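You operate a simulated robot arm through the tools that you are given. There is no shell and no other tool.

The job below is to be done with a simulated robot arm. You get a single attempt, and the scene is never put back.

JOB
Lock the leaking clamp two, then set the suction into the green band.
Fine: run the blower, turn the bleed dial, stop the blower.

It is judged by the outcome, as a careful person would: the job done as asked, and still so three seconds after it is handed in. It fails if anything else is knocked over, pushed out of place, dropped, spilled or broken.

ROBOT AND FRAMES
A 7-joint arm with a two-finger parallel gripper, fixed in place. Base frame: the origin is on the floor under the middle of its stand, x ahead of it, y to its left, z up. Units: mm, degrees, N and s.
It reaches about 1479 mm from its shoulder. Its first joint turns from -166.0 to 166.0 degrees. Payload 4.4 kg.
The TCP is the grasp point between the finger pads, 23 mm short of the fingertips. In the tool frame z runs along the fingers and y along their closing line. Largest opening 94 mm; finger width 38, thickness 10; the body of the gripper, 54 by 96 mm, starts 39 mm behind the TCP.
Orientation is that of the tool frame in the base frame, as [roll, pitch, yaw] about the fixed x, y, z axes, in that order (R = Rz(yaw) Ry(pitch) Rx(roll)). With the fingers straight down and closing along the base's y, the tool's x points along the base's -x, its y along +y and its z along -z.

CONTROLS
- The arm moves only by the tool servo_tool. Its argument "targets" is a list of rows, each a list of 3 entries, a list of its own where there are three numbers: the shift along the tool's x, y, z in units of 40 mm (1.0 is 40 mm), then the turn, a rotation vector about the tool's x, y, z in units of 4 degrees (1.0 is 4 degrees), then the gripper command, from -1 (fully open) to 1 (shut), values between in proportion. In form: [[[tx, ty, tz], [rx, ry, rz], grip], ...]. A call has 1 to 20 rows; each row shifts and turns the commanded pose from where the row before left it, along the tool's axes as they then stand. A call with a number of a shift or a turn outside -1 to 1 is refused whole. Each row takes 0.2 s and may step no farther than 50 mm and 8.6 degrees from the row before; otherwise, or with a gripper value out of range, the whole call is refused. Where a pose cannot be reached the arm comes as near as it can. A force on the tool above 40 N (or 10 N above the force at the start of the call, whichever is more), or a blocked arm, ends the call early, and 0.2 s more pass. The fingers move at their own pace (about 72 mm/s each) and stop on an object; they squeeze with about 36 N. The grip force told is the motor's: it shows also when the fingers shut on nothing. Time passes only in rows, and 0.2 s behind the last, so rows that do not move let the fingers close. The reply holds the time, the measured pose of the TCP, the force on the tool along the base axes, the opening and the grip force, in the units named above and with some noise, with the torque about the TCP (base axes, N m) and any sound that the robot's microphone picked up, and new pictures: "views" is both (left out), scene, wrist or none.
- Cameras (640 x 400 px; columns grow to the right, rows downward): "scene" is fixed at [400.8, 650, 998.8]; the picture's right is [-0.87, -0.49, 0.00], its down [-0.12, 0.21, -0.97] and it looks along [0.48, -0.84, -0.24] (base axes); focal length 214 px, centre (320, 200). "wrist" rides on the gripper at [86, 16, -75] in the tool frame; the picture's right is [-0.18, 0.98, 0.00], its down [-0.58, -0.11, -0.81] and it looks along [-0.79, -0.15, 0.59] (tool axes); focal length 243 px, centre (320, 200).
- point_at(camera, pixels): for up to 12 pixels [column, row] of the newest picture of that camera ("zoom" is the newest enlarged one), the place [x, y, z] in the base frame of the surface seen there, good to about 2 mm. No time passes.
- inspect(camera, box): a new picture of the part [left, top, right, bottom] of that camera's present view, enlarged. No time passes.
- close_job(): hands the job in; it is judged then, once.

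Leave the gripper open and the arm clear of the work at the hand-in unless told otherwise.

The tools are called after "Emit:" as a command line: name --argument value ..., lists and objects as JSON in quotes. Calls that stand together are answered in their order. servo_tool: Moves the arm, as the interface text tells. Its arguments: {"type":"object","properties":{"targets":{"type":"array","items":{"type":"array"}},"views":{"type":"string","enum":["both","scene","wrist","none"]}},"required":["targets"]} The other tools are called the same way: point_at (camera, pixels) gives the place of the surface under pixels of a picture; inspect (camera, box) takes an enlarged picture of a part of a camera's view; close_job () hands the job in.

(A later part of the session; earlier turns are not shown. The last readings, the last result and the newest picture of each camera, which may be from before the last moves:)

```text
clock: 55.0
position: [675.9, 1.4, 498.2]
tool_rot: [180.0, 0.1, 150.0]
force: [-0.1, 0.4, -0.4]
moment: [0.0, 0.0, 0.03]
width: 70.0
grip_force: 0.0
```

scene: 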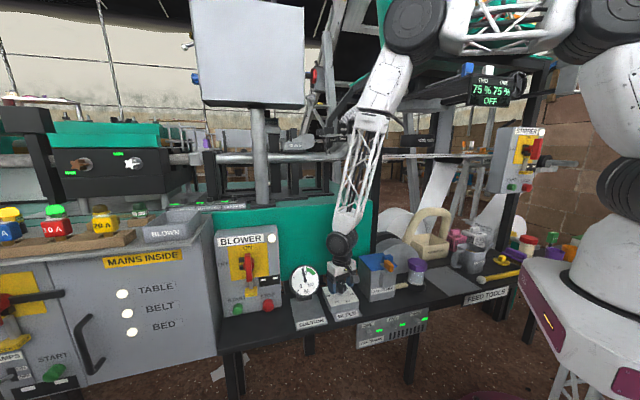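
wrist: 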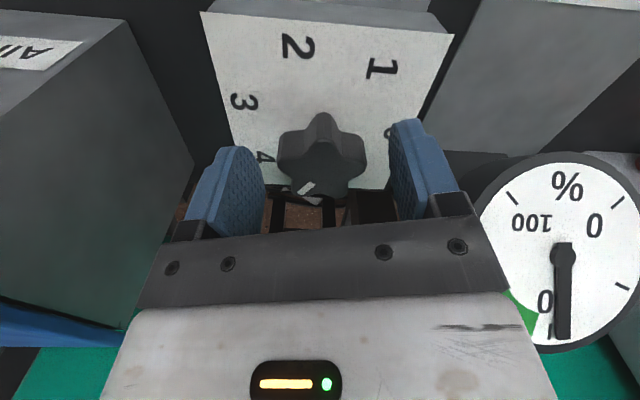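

Knob sits between the fingers. Re-measuring the knob's lobes and the finger pads from this close view to check centring.

Emit:
inspect --camera "wrist" --box '[180, 90, 470, 240]'

Emit:
point_at --camera "wrist" --pixels '[[322, 132], [284, 158], [362, 160], [297, 188], [335, 195], [320, 165], [262, 180], [396, 170], [240, 160], [400, 130]]'

```text
2.21 times, centred on (325, 165) of wrist
```

zoom: 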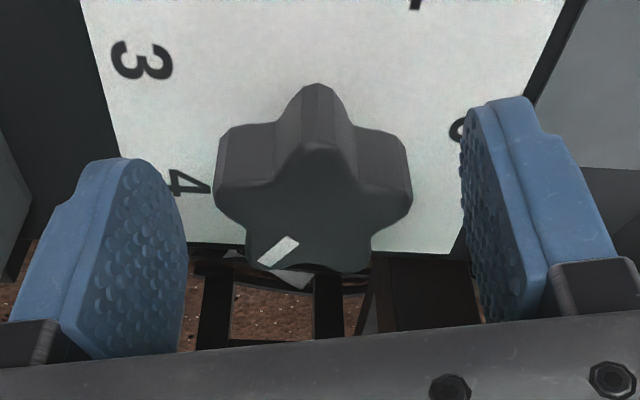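

```text
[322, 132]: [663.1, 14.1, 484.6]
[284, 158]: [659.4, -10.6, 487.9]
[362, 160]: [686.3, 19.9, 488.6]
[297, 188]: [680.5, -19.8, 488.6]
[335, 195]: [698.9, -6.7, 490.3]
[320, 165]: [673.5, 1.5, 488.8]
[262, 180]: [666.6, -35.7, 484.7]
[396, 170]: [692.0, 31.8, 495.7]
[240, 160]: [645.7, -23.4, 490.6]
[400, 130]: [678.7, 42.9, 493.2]
```

Centred within ~2 mm. Small correction, lower 14 mm, then close on the knob.

Emit:
servo_tool --targets '[[[-0.06, 0.04, 0.35], [0, 0, 0], -0.49], [[0, 0, 0], [0, 0, 0], -0.49], [[0, 0, 0], [0, 0, 0], 0.1], [[0, 0, 0], [0, 0, 0], 1], [[0, 0, 0], [0, 0, 0], 1]]' --views "both"

Emit:
inspect --camera "wrist" --box '[180, 60, 470, 240]'

Emit:
inspect --camera "scene" --box '[285, 255, 365, 335]'

```text
clock: 56.2
position: [678.5, -0.1, 483.8]
tool_rot: [180.0, -0.1, 150.0]
force: [-17.7, -29.0, 11.4]
moment: [0.09, 0.16, -0.14]
width: 47.4
grip_force: 44.6
```

scene: 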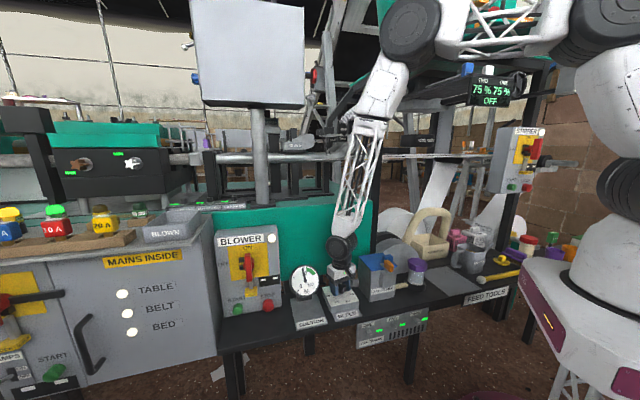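
wrist: 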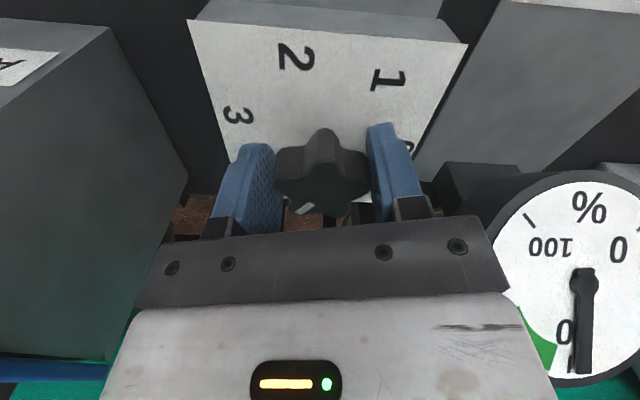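

```text
2.21 times, centred on (325, 150) of wrist
```

zoom: 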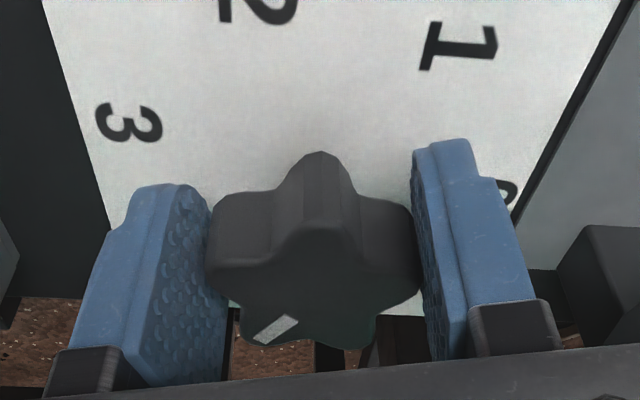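

```text
5.00 times, centred on (325, 295) of scene
```

zoom: 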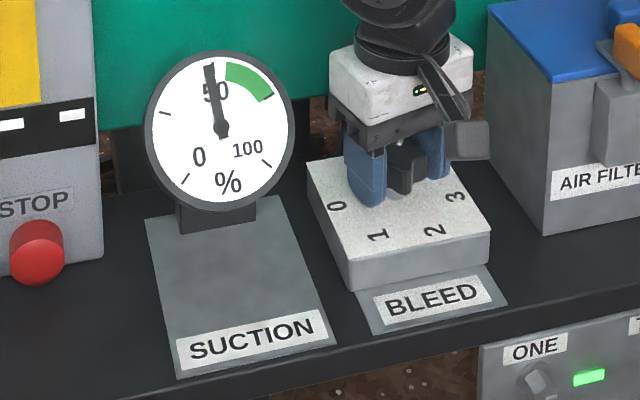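

Left finger seems to be pressing first (34 N sideways). Let me hold one row to see whether it settles, then shift to balance.

Emit:
servo_tool --targets '[[[0, -0.03, 0], [0, 0, 0], 1], [[0, -0.03, 0], [0, 0, 0], 1]]' --views "wrist"

Emit:
inspect --camera "wrist" --box '[180, 60, 470, 240]'

```text
clock: 56.8
position: [679.1, -1.3, 484.8]
tool_rot: [179.9, 0.0, 150.2]
force: [8.4, 19.9, -24.2]
moment: [-0.42, 0.66, 0.03]
width: 47.1
grip_force: 45.1
```

wrist: 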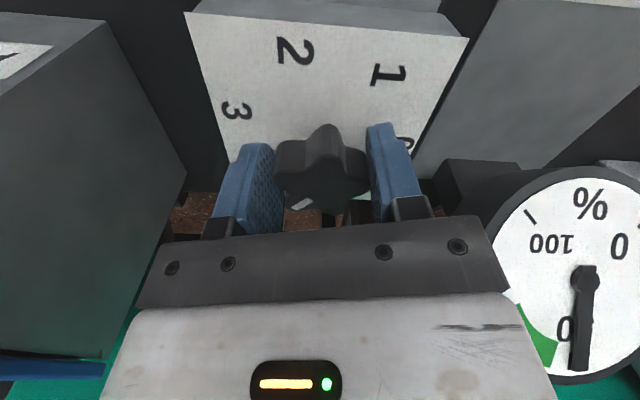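

```text
2.21 times, centred on (325, 150) of wrist
```

zoom: 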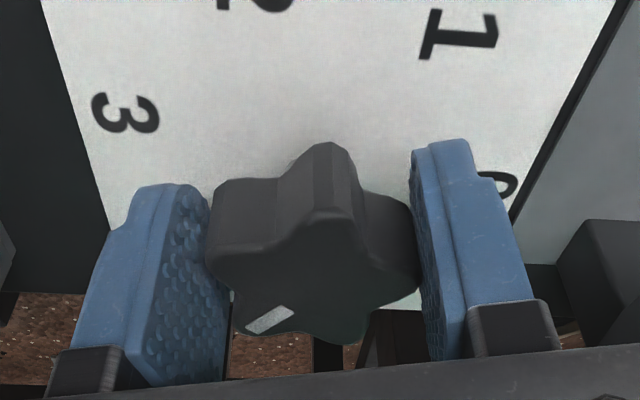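

The knob is held firmly at ~47 mm (forces reverse with a 2 mm shift, so both pads are engaged). I'll centre by +0.9 mm and rotate 16° clockwise (toward 4→3), then check the needle.

Emit:
servo_tool --targets '[[[0, 0.022, 0], [0, 0, 0], 1], [[-0.004, 0, 0], [0, 0, 1], 1], [[-0.004, 0, 0], [0, 0, 1], 1], [[-0.004, 0, 0], [0, 0, 1], 1], [[-0.004, 0, 0], [0, 0, 1], 1], [[0, 0, 0], [0, 0, 0], 1]]' --views "both"

Emit:
inspect --camera "wrist" --box '[180, 60, 470, 240]'

Emit:
inspect --camera "scene" --box '[285, 255, 365, 335]'

```text
clock: 57.1
position: [680.0, -3.1, 485.0]
tool_rot: [180.0, 0.1, 150.0]
force: [9.1, 11.8, -13.0]
moment: [-0.23, 0.71, 0.02]
width: 46.5
grip_force: 44.9
stopped in row 1: the force on the tool passed its limit at 76 N (the readings are from after the stop); the commanded pose is now the measured one
```

scene: 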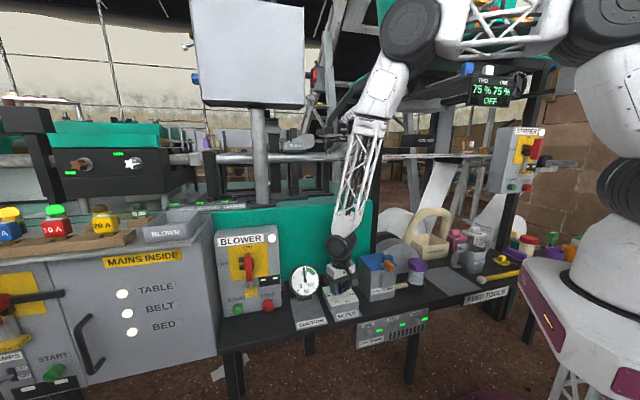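
wrist: 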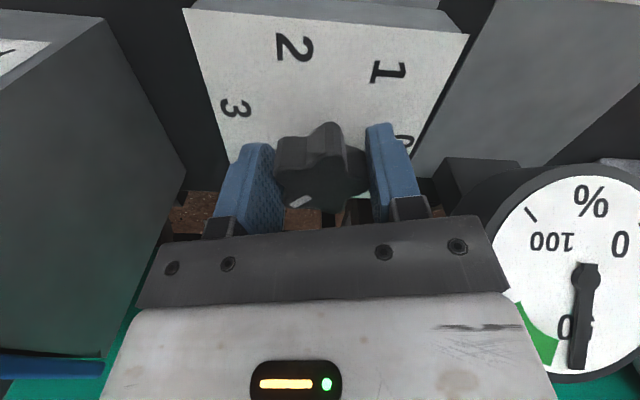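

```text
2.21 times, centred on (325, 150) of wrist
```

zoom: 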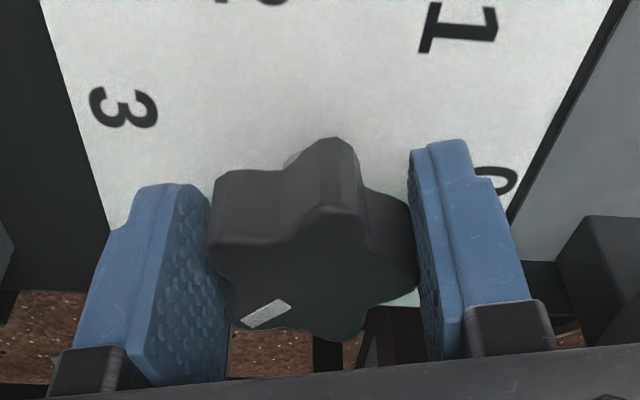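

```text
5.00 times, centred on (325, 295) of scene
```

zoom: 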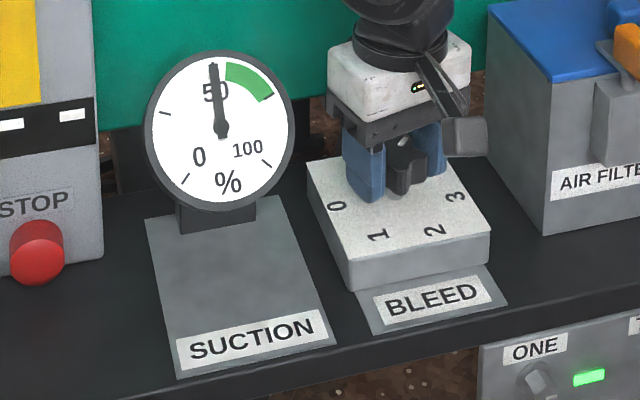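

The force peaked and stopped the call; the squeeze itself is turning the star slightly (needle now ≈50, rising with clockwise turn – right direction). I'll open the fingers to relieve and re-measure centre before turning with a gentler, looser hold.

Emit:
servo_tool --targets '[[[0, 0, 0], [0, 0, 0], -0.49], [[0, 0, 0], [0, 0, 0], -0.49], [[0, 0, -0.4], [0, 0, 0], -0.49]]' --views "both"

Emit:
inspect --camera "wrist" --box '[180, 60, 470, 240]'

Emit:
inspect --camera "scene" --box '[285, 255, 365, 335]'

```text
clock: 57.9
position: [680.3, -3.8, 500.5]
tool_rot: [179.8, 0.3, 150.0]
force: [0.2, -0.1, -0.4]
moment: [0.0, -0.04, 0.0]
width: 70.1
grip_force: 0.1
```

scene: 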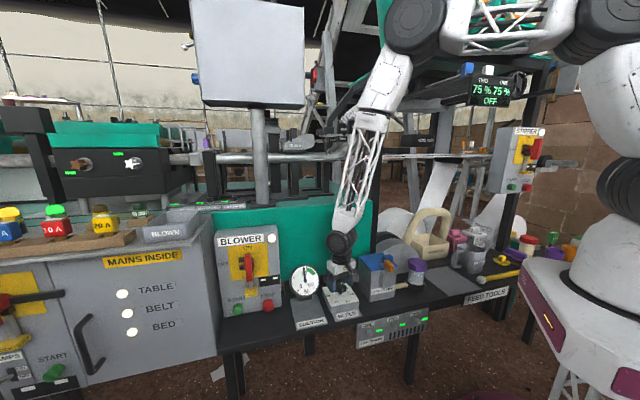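
wrist: 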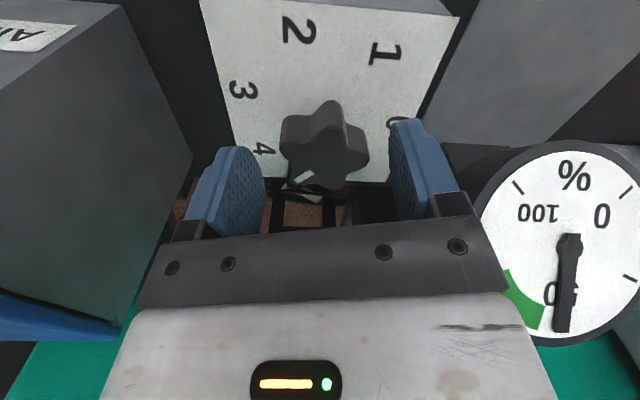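

```text
2.21 times, centred on (325, 150) of wrist
```

zoom: 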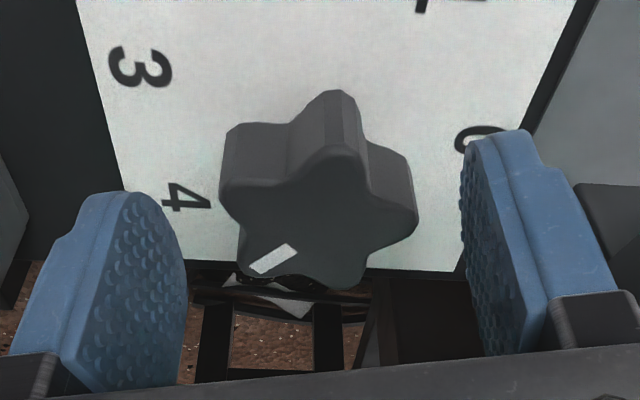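

```text
5.00 times, centred on (325, 295) of scene
```

zoom: 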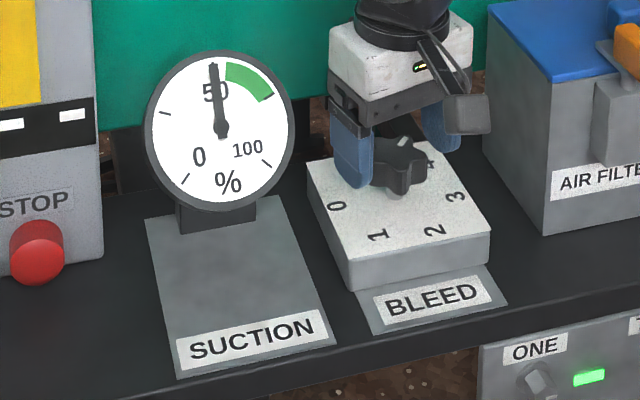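

Needle ≈50–51 now. Re-measuring lobe tips in this view (top lobe (330,130), left (284,150), right (367,160), marker lobe (290,185), lower (343,187)).

Emit:
point_at --camera "zoom" --pixels '[[340, 150], [226, 195], [412, 218], [250, 272], [345, 285], [310, 215], [272, 260], [240, 140], [330, 95], [400, 160], [180, 197], [140, 68]]'

Emit:
point_at --camera "wrist" --pixels '[[262, 200], [245, 160], [396, 170], [404, 190], [240, 175], [392, 150]]'

```text
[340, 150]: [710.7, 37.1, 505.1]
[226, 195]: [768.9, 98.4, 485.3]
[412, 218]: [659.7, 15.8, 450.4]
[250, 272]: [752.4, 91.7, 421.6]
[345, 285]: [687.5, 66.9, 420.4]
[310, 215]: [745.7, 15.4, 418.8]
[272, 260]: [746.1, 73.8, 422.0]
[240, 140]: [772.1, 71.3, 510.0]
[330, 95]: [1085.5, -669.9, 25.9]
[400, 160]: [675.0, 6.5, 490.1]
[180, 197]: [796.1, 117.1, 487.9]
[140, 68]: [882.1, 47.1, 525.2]
```

```text
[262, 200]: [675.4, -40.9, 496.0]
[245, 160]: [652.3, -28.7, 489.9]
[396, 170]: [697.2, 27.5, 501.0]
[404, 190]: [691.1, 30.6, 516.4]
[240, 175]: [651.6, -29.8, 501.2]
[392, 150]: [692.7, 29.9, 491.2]
```

(Zoom was the scene one.) Querying with wrist pixels directly.

Emit:
point_at --camera "wrist" --pixels '[[334, 129], [284, 148], [365, 159], [293, 182], [336, 188], [320, 157], [303, 177], [262, 148], [244, 89], [322, 140]]'

```text
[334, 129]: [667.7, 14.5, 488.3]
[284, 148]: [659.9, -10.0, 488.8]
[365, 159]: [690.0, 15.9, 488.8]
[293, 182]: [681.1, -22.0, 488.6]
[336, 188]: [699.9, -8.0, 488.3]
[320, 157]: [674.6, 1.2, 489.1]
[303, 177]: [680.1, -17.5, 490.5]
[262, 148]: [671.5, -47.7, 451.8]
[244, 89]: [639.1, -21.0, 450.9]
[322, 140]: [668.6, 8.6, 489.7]
```

Knob centre ≈(679.7,−1.9), the lobe facing the right finger is at ≈57°. So far only ~4° turned gave ≈+3 %. I'll align the tool to that (ψ≈147), offset 2.5 mm toward that lobe, lower, and close only to ~48.5 mm so that the fingers cage the star without heavy squeezing.

Emit:
servo_tool --targets '[[[0, 0, 0], [0, 0, 0.75], -0.49], [[0.038, 0.095, 0], [0, 0, 0], -0.49], [[0, 0, 0.41], [0, 0, 0], -0.49], [[0, 0, 0], [0, 0, 0], -0.2], [[0, 0, 0], [0, 0, 0], -0.1], [[0, 0, 0], [0, 0, 0], -0.04], [[0, 0, 0], [0, 0, 0], -0.04]]' --views "wrist"

Emit:
inspect --camera "wrist" --box '[180, 60, 470, 240]'

```text
clock: 59.5
position: [678.9, 3.2, 484.6]
tool_rot: [179.9, 0.1, 146.9]
force: [-7.5, -6.8, 1.2]
moment: [-0.08, 0.15, -0.06]
width: 53.0
grip_force: 5.1
```

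wrist: 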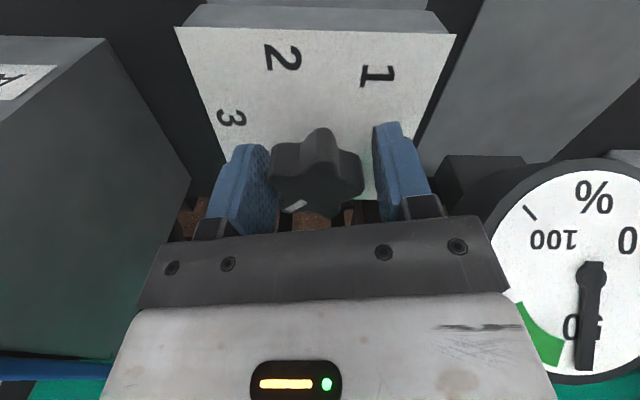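

```text
2.21 times, centred on (325, 150) of wrist
```

zoom: 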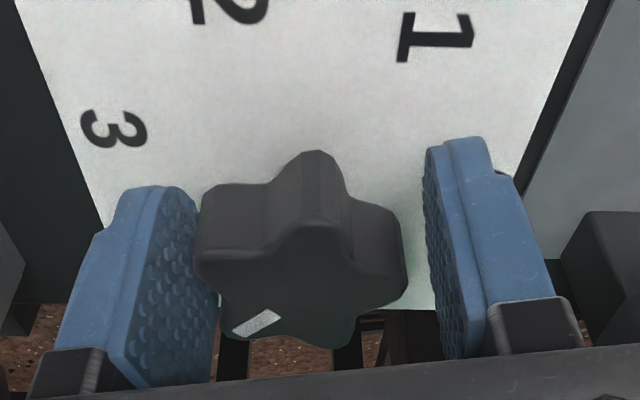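

Left pad touches while the right has a gap: I'll shift −2.2 mm along the closing line to balance.

Emit:
servo_tool --targets '[[[0, -0.055, 0], [0, 0, 0], -0.04], [[0, 0, 0], [0, 0, 0], -0.04]]' --views "wrist"

Emit:
inspect --camera "wrist" --box '[180, 60, 470, 240]'

```text
clock: 60.1
position: [681.4, -0.2, 485.8]
tool_rot: [179.8, 0.2, 147.0]
force: [-1.3, -2.3, -0.3]
moment: [-0.07, 0.01, 0.0]
width: 50.2
grip_force: 1.9
```

wrist: 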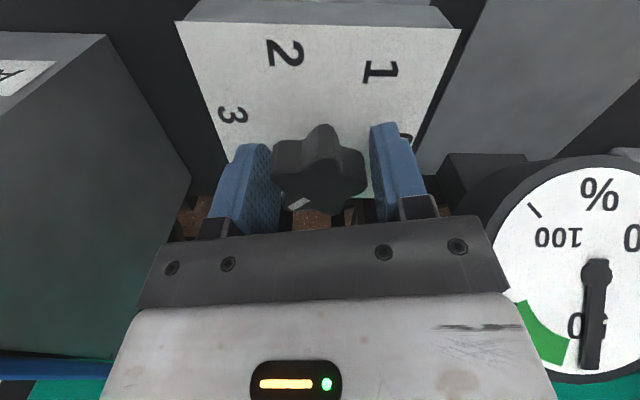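

```text
2.21 times, centred on (325, 150) of wrist
```

zoom: 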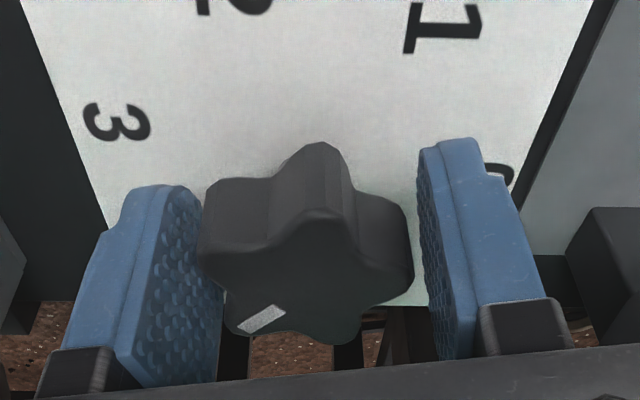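

Balanced now (~2.6 N). Turning 16° clockwise with this loose hold.

Emit:
servo_tool --targets '[[[-0.004, 0, 0], [0, 0, 1], -0.04], [[-0.004, 0, 0], [0, 0, 1], -0.04], [[-0.004, 0, 0], [0, 0, 1], -0.04], [[-0.004, 0, 0], [0, 0, 1], -0.04]]' --views "both"

Emit:
inspect --camera "scene" --box '[285, 255, 365, 335]'

Emit:
inspect --camera "wrist" --box '[180, 60, 470, 240]'

```text
clock: 61.1
position: [680.4, -0.1, 485.2]
tool_rot: [179.8, 0.1, 130.8]
force: [-0.8, -2.0, 1.0]
moment: [-0.11, 0.07, 0.0]
width: 50.0
grip_force: 1.1
```

scene: 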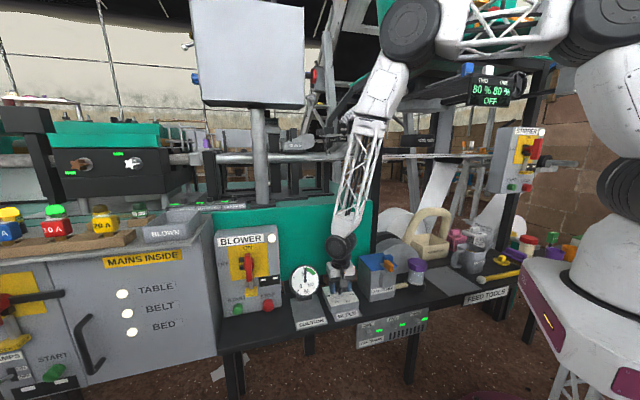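
wrist: 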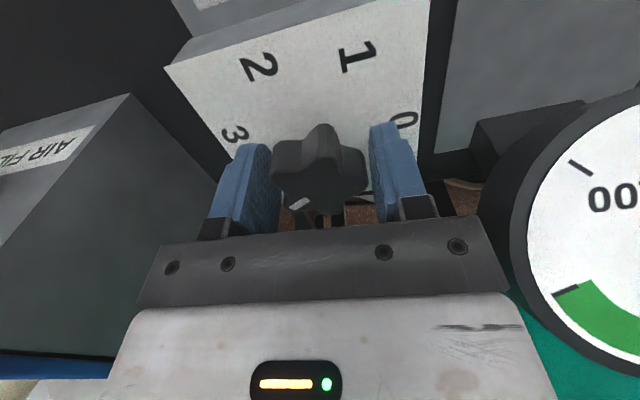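

```text
5.00 times, centred on (325, 295) of scene
```

zoom: 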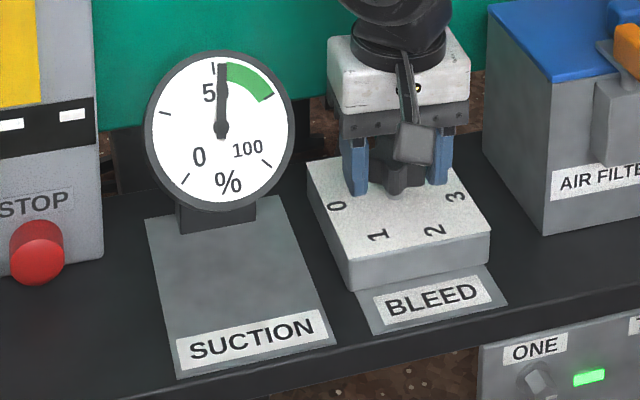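

```text
2.21 times, centred on (325, 150) of wrist
```

zoom: 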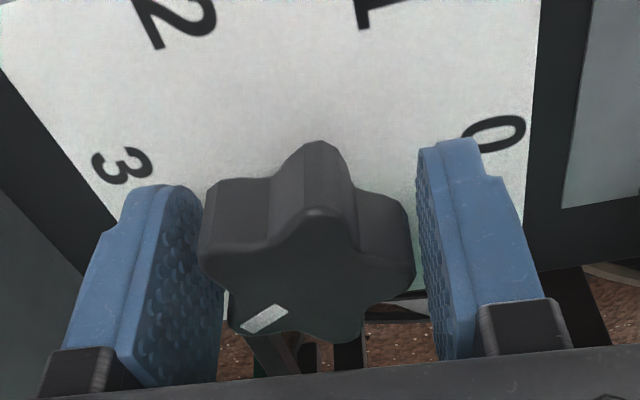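

The knob turns smoothly with the tool; needle ≈53 and still lagging, display 80/80. Turning another 12° and letting it settle.

Emit:
servo_tool --targets '[[[-0.004, 0, 0], [0, 0, 1], -0.04], [[-0.004, 0, 0], [0, 0, 1], -0.04], [[-0.004, 0, 0], [0, 0, 1], -0.04], [[0, 0, 0], [0, 0, 0], -0.04], [[0, 0, 0], [0, 0, 0], -0.04], [[0, 0, 0], [0, 0, 0], -0.04], [[0, 0, 0], [0, 0, 0], -0.04], [[0, 0, 0], [0, 0, 0], -0.04], [[0, 0, 0], [0, 0, 0], -0.04], [[0, 0, 0], [0, 0, 0], -0.04], [[0, 0, 0], [0, 0, 0], -0.04], [[0, 0, 0], [0, 0, 0], -0.04], [[0, 0, 0], [0, 0, 0], -0.04]]' --views "both"

Emit:
inspect --camera "scene" --box '[285, 260, 325, 300]'

Emit:
inspect --camera "scene" --box '[460, 70, 520, 110]'

Emit:
inspect --camera "wrist" --box '[180, 60, 470, 240]'

```text
clock: 63.9
position: [680.4, -0.9, 484.1]
tool_rot: [179.8, 0.1, 119.0]
force: [-0.2, -0.2, -0.6]
moment: [0.01, 0.02, 0.0]
width: 49.0
grip_force: 0.7
```

scene: 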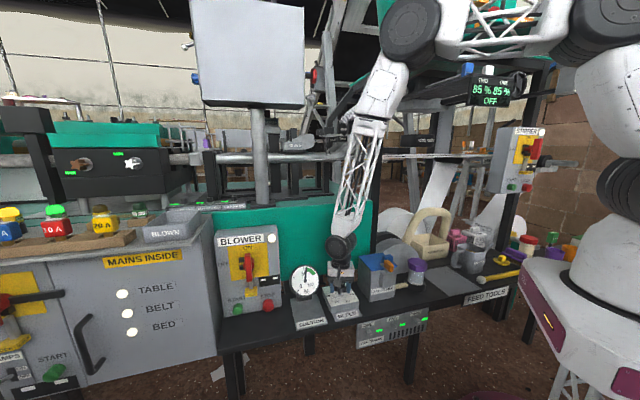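
wrist: 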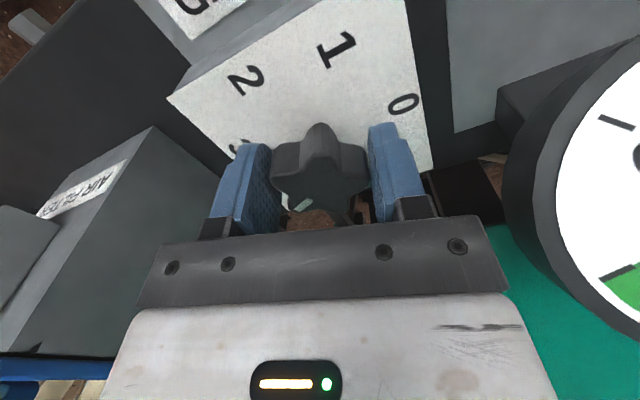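

```text
10.00 times, centred on (305, 280) of scene
```

zoom: 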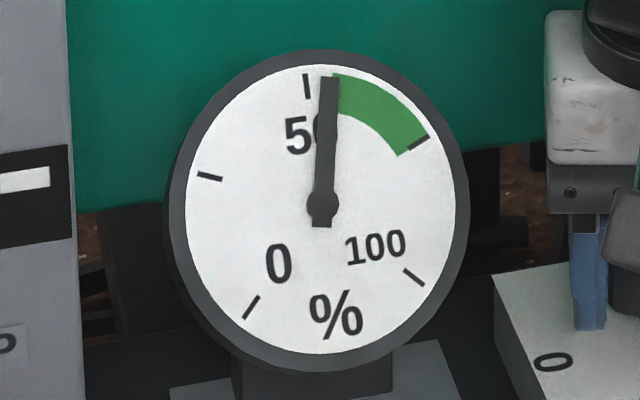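

```text
10.00 times, centred on (490, 90) of scene
```

zoom: 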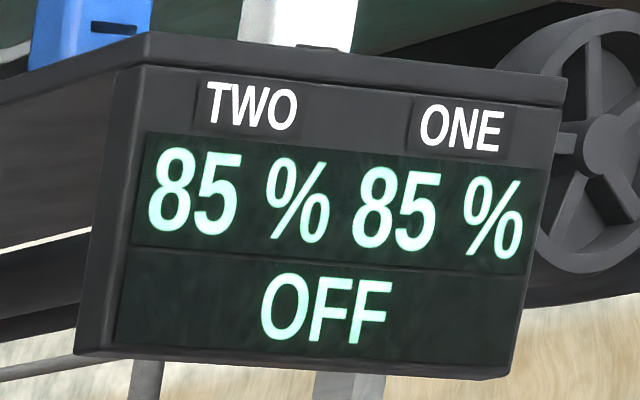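

```text
2.21 times, centred on (325, 150) of wrist
```

zoom: 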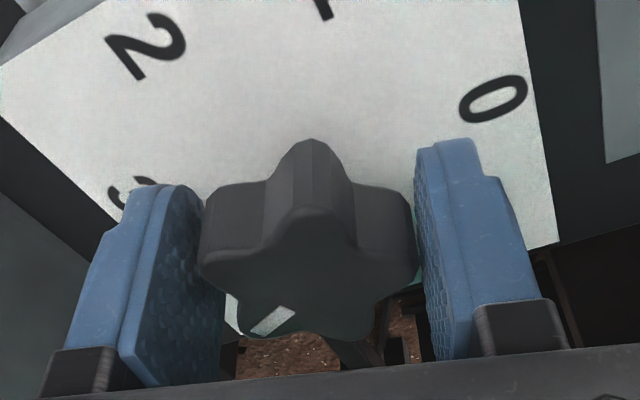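

Needle ≈54, right at the lower edge of green (band ≈55–75). Rate ≈0.2 %/°. I want the middle (~65), so I'll go another 20° in this grip (camera still clear of the gauge), let it settle and read.

Emit:
servo_tool --targets '[[[-0.004, 0, 0], [0, 0, 1], -0.04], [[-0.004, 0, 0], [0, 0, 1], -0.04], [[-0.004, 0, 0], [0, 0, 1], -0.04], [[-0.004, 0, 0], [0, 0, 1], -0.04], [[-0.004, 0, 0], [0, 0, 1], -0.04], [[0, 0, 0], [0, 0, 0], -0.04], [[0, 0, 0], [0, 0, 0], -0.04], [[0, 0, 0], [0, 0, 0], -0.04], [[0, 0, 0], [0, 0, 0], -0.04], [[0, 0, 0], [0, 0, 0], -0.04], [[0, 0, 0], [0, 0, 0], -0.04], [[0, 0, 0], [0, 0, 0], -0.04], [[0, 0, 0], [0, 0, 0], -0.04], [[0, 0, 0], [0, 0, 0], -0.04], [[0, 0, 0], [0, 0, 0], -0.04], [[0, 0, 0], [0, 0, 0], -0.04], [[0, 0, 0], [0, 0, 0], -0.04]]' --views "both"

Emit:
inspect --camera "scene" --box '[285, 260, 325, 300]'

Emit:
inspect --camera "scene" --box '[285, 255, 365, 335]'

```text
clock: 67.5
position: [681.9, -2.6, 486.2]
tool_rot: [179.8, -0.1, 99.1]
force: [0.8, 0.2, -0.1]
moment: [0.0, 0.02, -0.02]
width: 48.7
grip_force: 0.0
```

scene: 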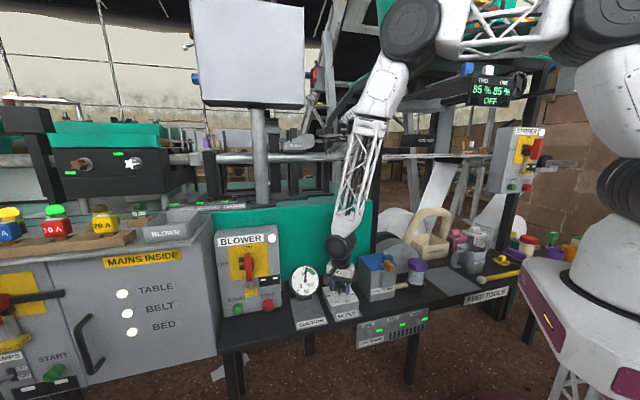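
wrist: 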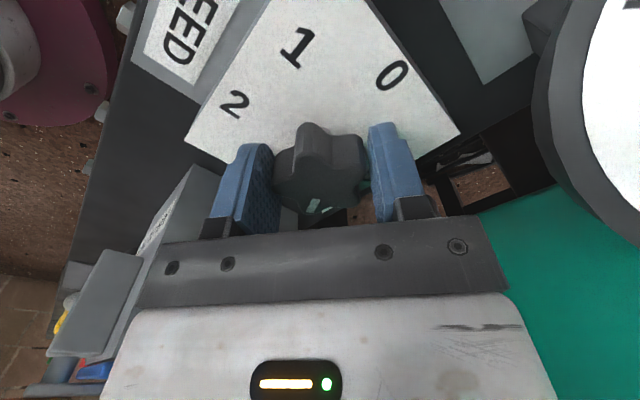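

```text
10.00 times, centred on (305, 280) of scene
```

zoom: 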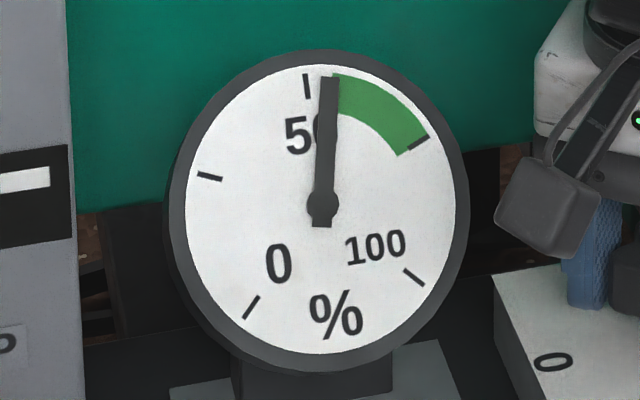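

```text
5.00 times, centred on (325, 295) of scene
```

zoom: 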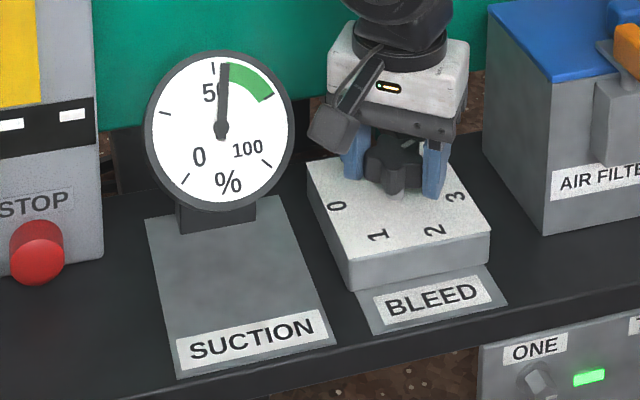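

Needle unchanged at ≈54 – the star slipped in the loose hold. Let me look closely at the knob in the fingers.

Emit:
inspect --camera "wrist" --box '[180, 60, 470, 240]'

Emit:
point_at --camera "wrist" --pixels '[[317, 160], [277, 165], [366, 175], [308, 212], [345, 205], [314, 205], [330, 180], [237, 103], [298, 47], [392, 76]]'

```text
2.21 times, centred on (325, 150) of wrist
```

zoom: 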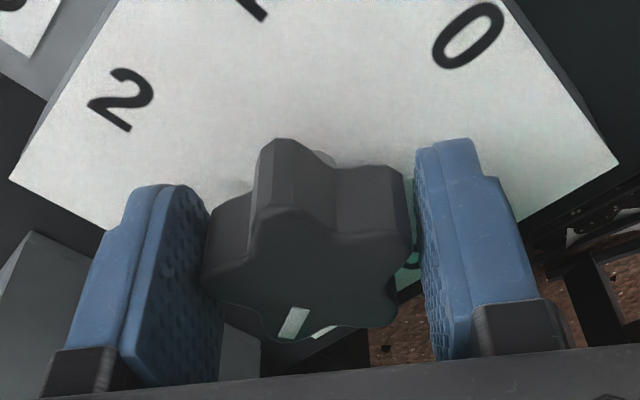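

```text
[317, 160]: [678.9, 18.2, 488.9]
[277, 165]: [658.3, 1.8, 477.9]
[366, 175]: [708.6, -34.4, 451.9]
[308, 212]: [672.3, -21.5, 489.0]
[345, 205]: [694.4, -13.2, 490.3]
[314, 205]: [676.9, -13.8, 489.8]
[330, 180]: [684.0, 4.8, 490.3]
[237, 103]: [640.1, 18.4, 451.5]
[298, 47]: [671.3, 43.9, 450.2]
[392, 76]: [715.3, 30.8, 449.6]
```

The knob actually moved from −84° to −111° (≈3.8 on the scale) and then slipped because the star is almost round to parallel pads; I need a firmer squeeze. I'll open, lift 16 mm, turn the wrist back 60° CCW to ψ≈159 (valley/lobe aligned), and regrip.

Emit:
servo_tool --targets '[[[0, 0, 0], [0, 0, 0], -0.49], [[0, 0, 0], [0, 0, 0], -0.49], [[0, 0, -0.4], [0, 0, 0], -0.49], [[0, 0, 0], [0, 0, -1], -0.49], [[0, 0, 0], [0, 0, -1], -0.49], [[0, 0, 0], [0, 0, -1], -0.49], [[0, 0, 0], [0, 0, -1], -0.49], [[0, 0, 0], [0, 0, -1], -0.49], [[0, 0, 0], [0, 0, -1], -0.49], [[0, 0, 0], [0, 0, -1], -0.49], [[0, 0, 0], [0, 0, -1], -0.49], [[0, 0, 0], [0, 0, -1], -0.49], [[0, 0, 0], [0, 0, -1], -0.49], [[0, 0, 0], [0, 0, -1], -0.49], [[0, 0, 0], [0, 0, -1], -0.49], [[0, 0, 0], [0, 0, -1], -0.49], [[0, 0, 0], [0, 0, -1], -0.49], [[0, 0, 0], [0, 0, -1], -0.49]]' --views "both"

Emit:
inspect --camera "scene" --box '[285, 260, 325, 300]'

Emit:
inspect --camera "wrist" --box '[180, 60, 470, 240]'

```text
clock: 71.3
position: [680.2, -1.3, 501.0]
tool_rot: [179.9, 0.2, 159.1]
force: [0.2, -1.3, 0.1]
moment: [0.04, 0.01, 0.05]
width: 69.8
grip_force: 0.0
```

scene: 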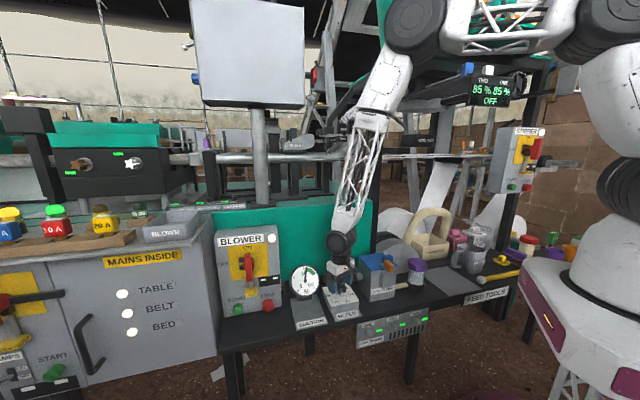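
wrist: 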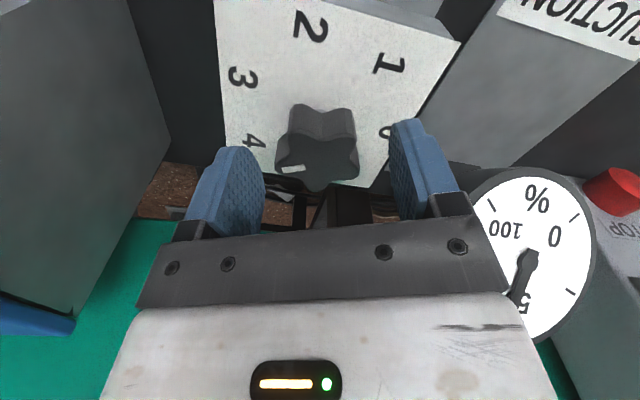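

```text
10.00 times, centred on (305, 280) of scene
```

zoom: 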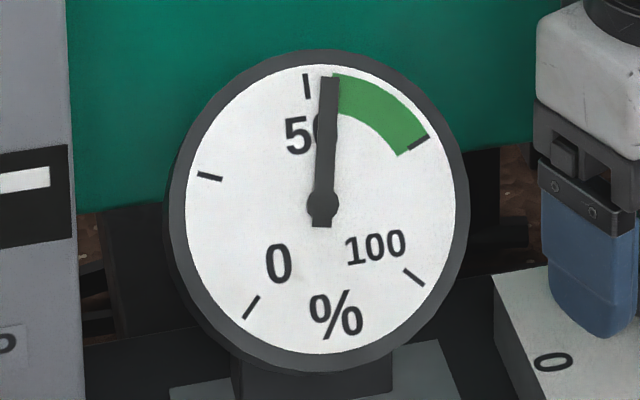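

```text
2.21 times, centred on (325, 150) of wrist
```

zoom: 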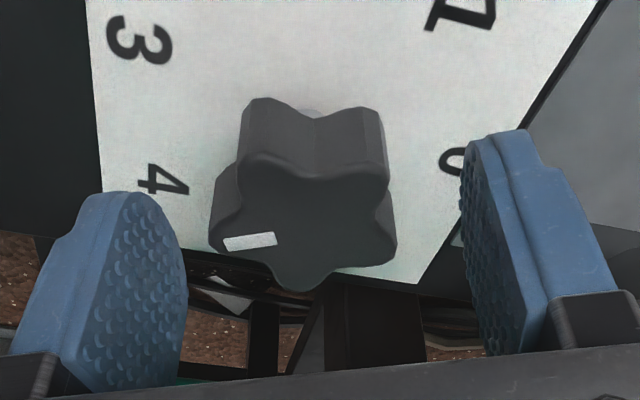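

The marker lobe faces the left finger, a valley faces the right. Shifting −2.7 mm along the closing line, lowering and closing to a light squeeze.

Emit:
servo_tool --targets '[[[0, -0.068, 0.4], [0, 0, 0], -0.49], [[0, 0, 0], [0, 0, 0], -0.2], [[0, 0, 0], [0, 0, 0], 0], [[0, 0, 0], [0, 0, 0], 0.1], [[0, 0, 0], [0, 0, 0], 0.1]]' --views "wrist"

Emit:
inspect --camera "wrist" --box '[180, 60, 470, 240]'

```text
clock: 72.5
position: [679.3, -4.1, 483.8]
tool_rot: [179.9, 0.2, 159.0]
force: [8.6, 14.7, -6.4]
moment: [-0.15, 0.01, 0.03]
width: 49.7
grip_force: 8.2
```

wrist: 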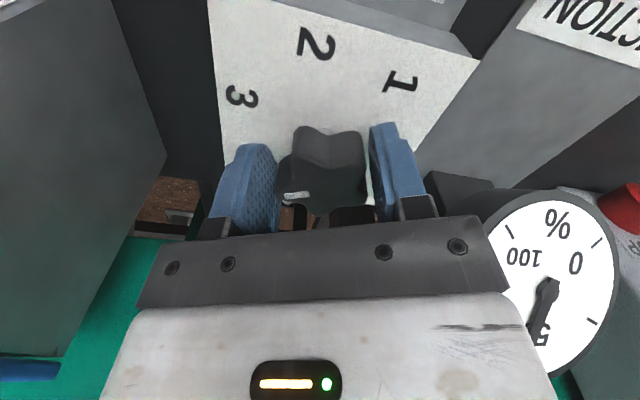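

```text
2.21 times, centred on (325, 150) of wrist
```

zoom: 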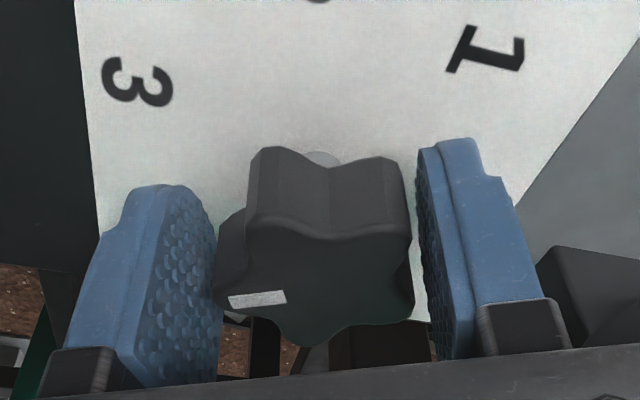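

Right pad is pressing first (17 N). Shift +1.4 mm to balance.

Emit:
servo_tool --targets '[[[0, 0.035, 0], [0, 0, 0], 0.1], [[0, 0, 0], [0, 0, 0], 0.1]]' --views "none"

```text
clock: 73.1
position: [680.2, -1.5, 485.1]
tool_rot: [179.9, 0.1, 159.0]
force: [3.1, 10.1, -5.6]
moment: [-0.09, 0.06, 0.03]
width: 47.4
grip_force: 5.1
```

Nearly balanced; another +0.8 mm and firmer squeeze.

Emit:
servo_tool --targets '[[[0, 0.02, 0], [0, 0, 0], 0.1], [[0, 0, 0], [0, 0, 0], 0.2], [[0, 0, 0], [0, 0, 0], 0.3]]' --views "wrist"

Emit:
inspect --camera "wrist" --box '[180, 60, 470, 240]'

```text
clock: 73.9
position: [680.2, -1.2, 485.8]
tool_rot: [180.0, 0.2, 159.1]
force: [-11.7, -12.7, 14.2]
moment: [-0.39, 0.35, 0.03]
width: 46.3
grip_force: 45.2
```

wrist: 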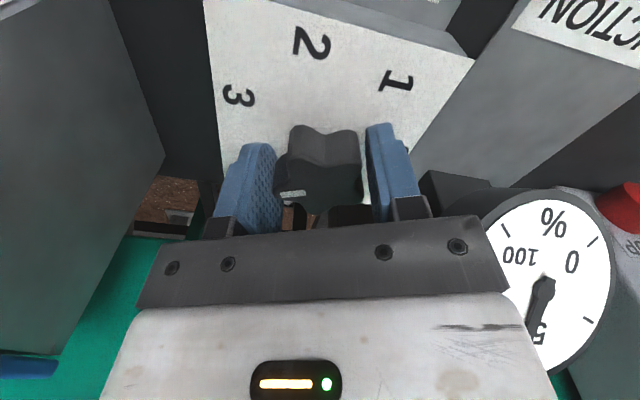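

```text
2.21 times, centred on (325, 150) of wrist
```

zoom: 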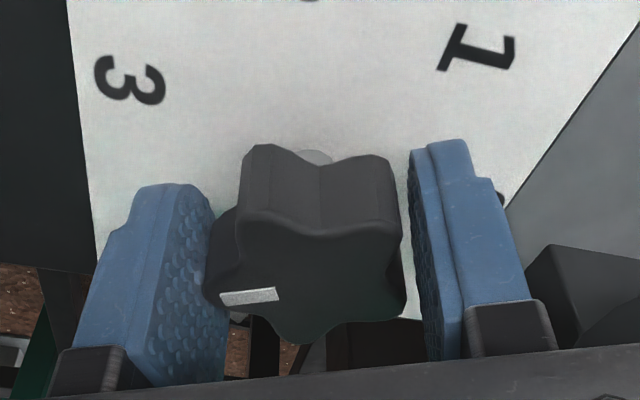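

Firmly held now. Turning clockwise gently in 2° rows (8° total) to see that forces stay low.

Emit:
servo_tool --targets '[[[0, -0.01, 0], [0, 0, 0], 0.2], [[0, 0, 0], [0, 0, 0.5], 0.2], [[0, 0, 0], [0, 0, 0.5], 0.2], [[0, 0, 0], [0, 0, 0.5], 0.2], [[0, 0, 0], [0, 0, 0.5], 0.2]]' --views "both"

Emit:
inspect --camera "wrist" --box '[180, 60, 470, 240]'

Emit:
inspect --camera "scene" --box '[285, 260, 325, 300]'

```text
clock: 75.1
position: [681.7, -2.8, 484.3]
tool_rot: [179.9, 0.2, 151.0]
force: [-18.6, 4.8, 16.4]
moment: [-0.62, -0.7, -0.01]
width: 46.4
grip_force: 44.7
```

scene: 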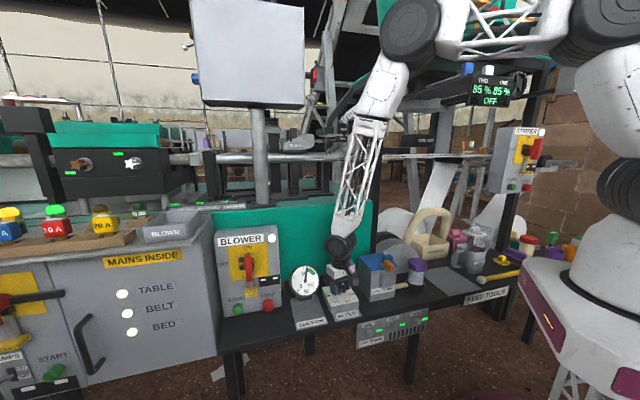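
wrist: 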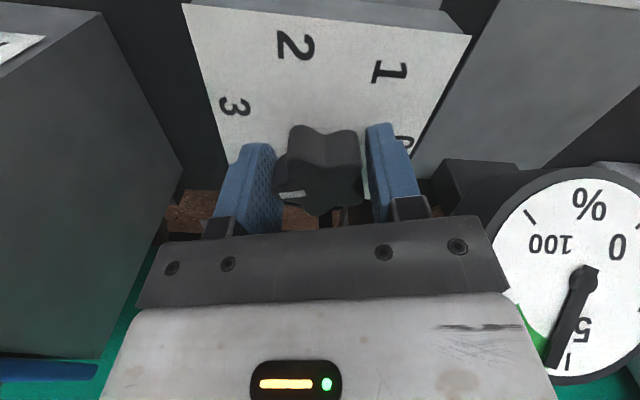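

```text
2.21 times, centred on (325, 150) of wrist
```

zoom: 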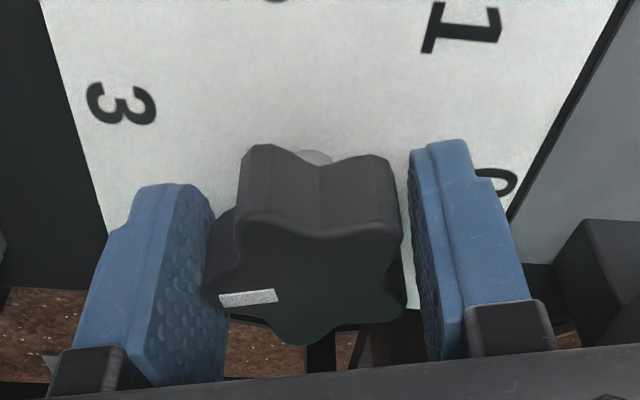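

```text
10.00 times, centred on (305, 280) of scene
```

zoom: 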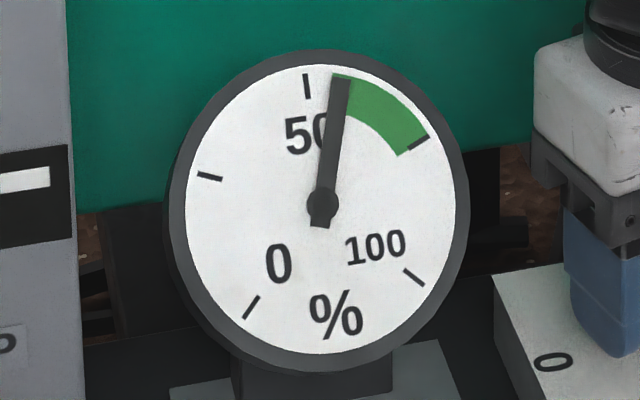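

The knob now turns rigidly with the gripper and the needle has entered green (≈57). Relieving the ~18 N side load (+1 mm along tool x) and turning another 14°.

Emit:
servo_tool --targets '[[[0.022, 0, 0], [0, 0, 0], 0.2], [[0.003, 0, 0], [0, 0, 0.5], 0.2], [[0.003, 0, 0], [0, 0, 0.5], 0.2], [[0.003, 0, 0], [0, 0, 0.5], 0.2], [[0.003, 0, 0], [0, 0, 0.5], 0.2], [[0.003, 0, 0], [0, 0, 0.5], 0.2], [[0.003, 0, 0], [0, 0, 0.5], 0.2], [[0.003, 0, 0], [0, 0, 0.5], 0.2], [[0, 0, 0], [0, 0, 0], 0.2], [[0, 0, 0], [0, 0, 0], 0.2], [[0, 0, 0], [0, 0, 0], 0.2], [[0, 0, 0], [0, 0, 0], 0.2], [[0, 0, 0], [0, 0, 0], 0.2]]' --views "both"

Emit:
inspect --camera "scene" --box '[285, 260, 325, 300]'

Emit:
inspect --camera "wrist" --box '[180, 60, 470, 240]'

```text
clock: 77.0
position: [679.5, -2.8, 486.0]
tool_rot: [179.9, 0.2, 137.1]
force: [9.6, 4.2, -11.4]
moment: [-0.56, 0.88, 0.0]
width: 46.3
grip_force: 44.7
stopped in row 9: the force on the tool passed its limit at 40 N (the readings are from after the stop); the commanded pose is now the measured one
```

scene: 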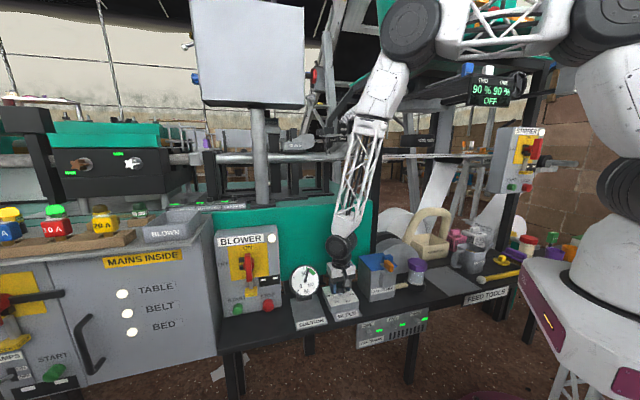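
wrist: 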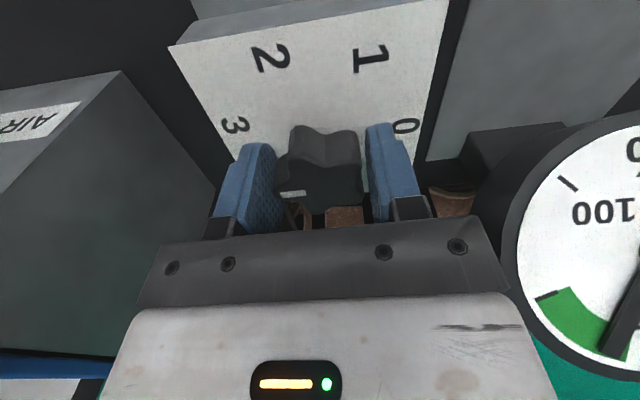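

```text
10.00 times, centred on (305, 280) of scene
```

zoom: 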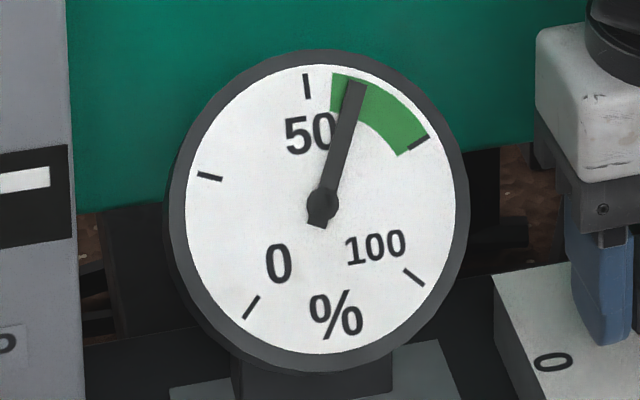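

```text
2.21 times, centred on (325, 150) of wrist
```

zoom: 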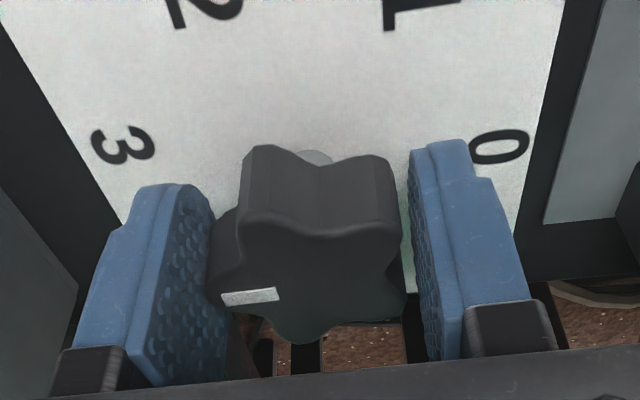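

Needle ≈59 and still creeping up, display 90/90. I'll go another ~14° to get toward the middle, in small relieved steps.

Emit:
servo_tool --targets '[[[-0.004, 0.012, 0], [0, 0, 0], 0.2], [[0.003, 0, 0], [0, 0, 0.5], 0.2], [[0.003, 0, 0], [0, 0, 0.5], 0.2], [[0.003, 0, 0], [0, 0, 0.5], 0.2], [[0.003, 0, 0], [0, 0, 0.5], 0.2]]' --views "none"

```text
clock: 78.2
position: [680.8, -1.9, 485.9]
tool_rot: [179.9, 0.3, 129.0]
force: [-6.3, -20.1, 2.1]
moment: [-0.77, 0.65, -0.02]
width: 46.1
grip_force: 44.9
```

Force moderate (21 N); relieving it by shifting ~1 mm and turning 8° more, then waiting for the needle to settle.

Emit:
servo_tool --targets '[[[-0.014, -0.022, 0], [0, 0, 0], 0.2], [[0.003, 0, 0], [0, 0, 0.5], 0.2], [[0.003, 0, 0], [0, 0, 0.5], 0.2], [[0.003, 0, 0], [0, 0, 0.5], 0.2], [[0, 0, 0], [0, 0, 0], 0.2], [[0, 0, 0], [0, 0, 0], 0.2], [[0, 0, 0], [0, 0, 0], 0.2], [[0, 0, 0], [0, 0, 0], 0.2], [[0, 0, 0], [0, 0, 0], 0.2], [[0, 0, 0], [0, 0, 0], 0.2], [[0, 0, 0], [0, 0, 0], 0.2], [[0, 0, 0], [0, 0, 0], 0.2]]' --views "both"

Emit:
inspect --camera "scene" --box '[285, 260, 325, 300]'

```text
clock: 79.3
position: [681.2, -1.7, 486.3]
tool_rot: [179.7, 0.2, 123.2]
force: [8.5, 10.3, -9.7]
moment: [-0.47, 0.93, 0.01]
width: 46.4
grip_force: 44.8
stopped in row 5: the force on the tool passed its limit at 42 N (the readings are from after the stop); the commanded pose is now the measured one
```

scene: 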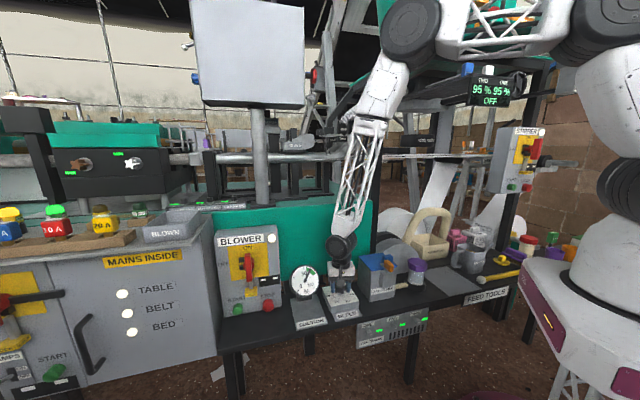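
wrist: 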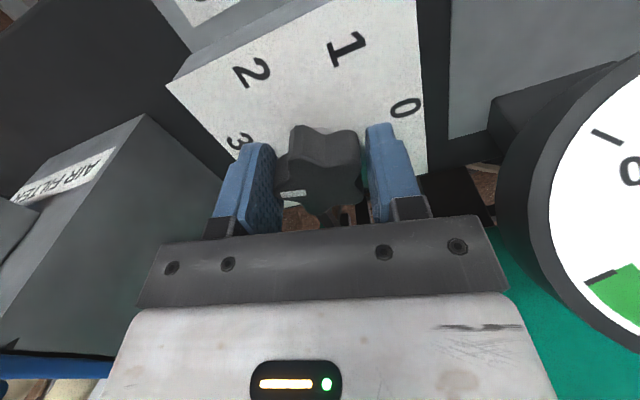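

```text
10.00 times, centred on (305, 280) of scene
```

zoom: 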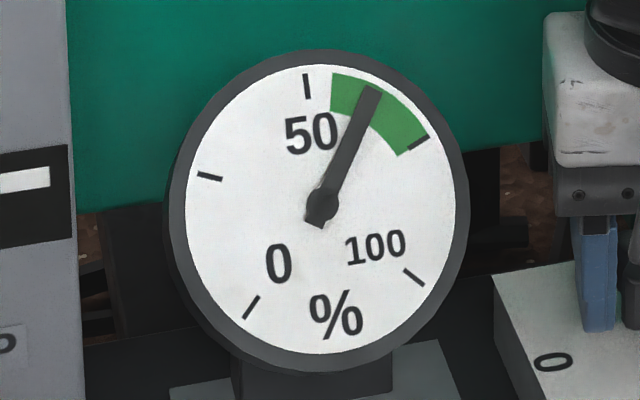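

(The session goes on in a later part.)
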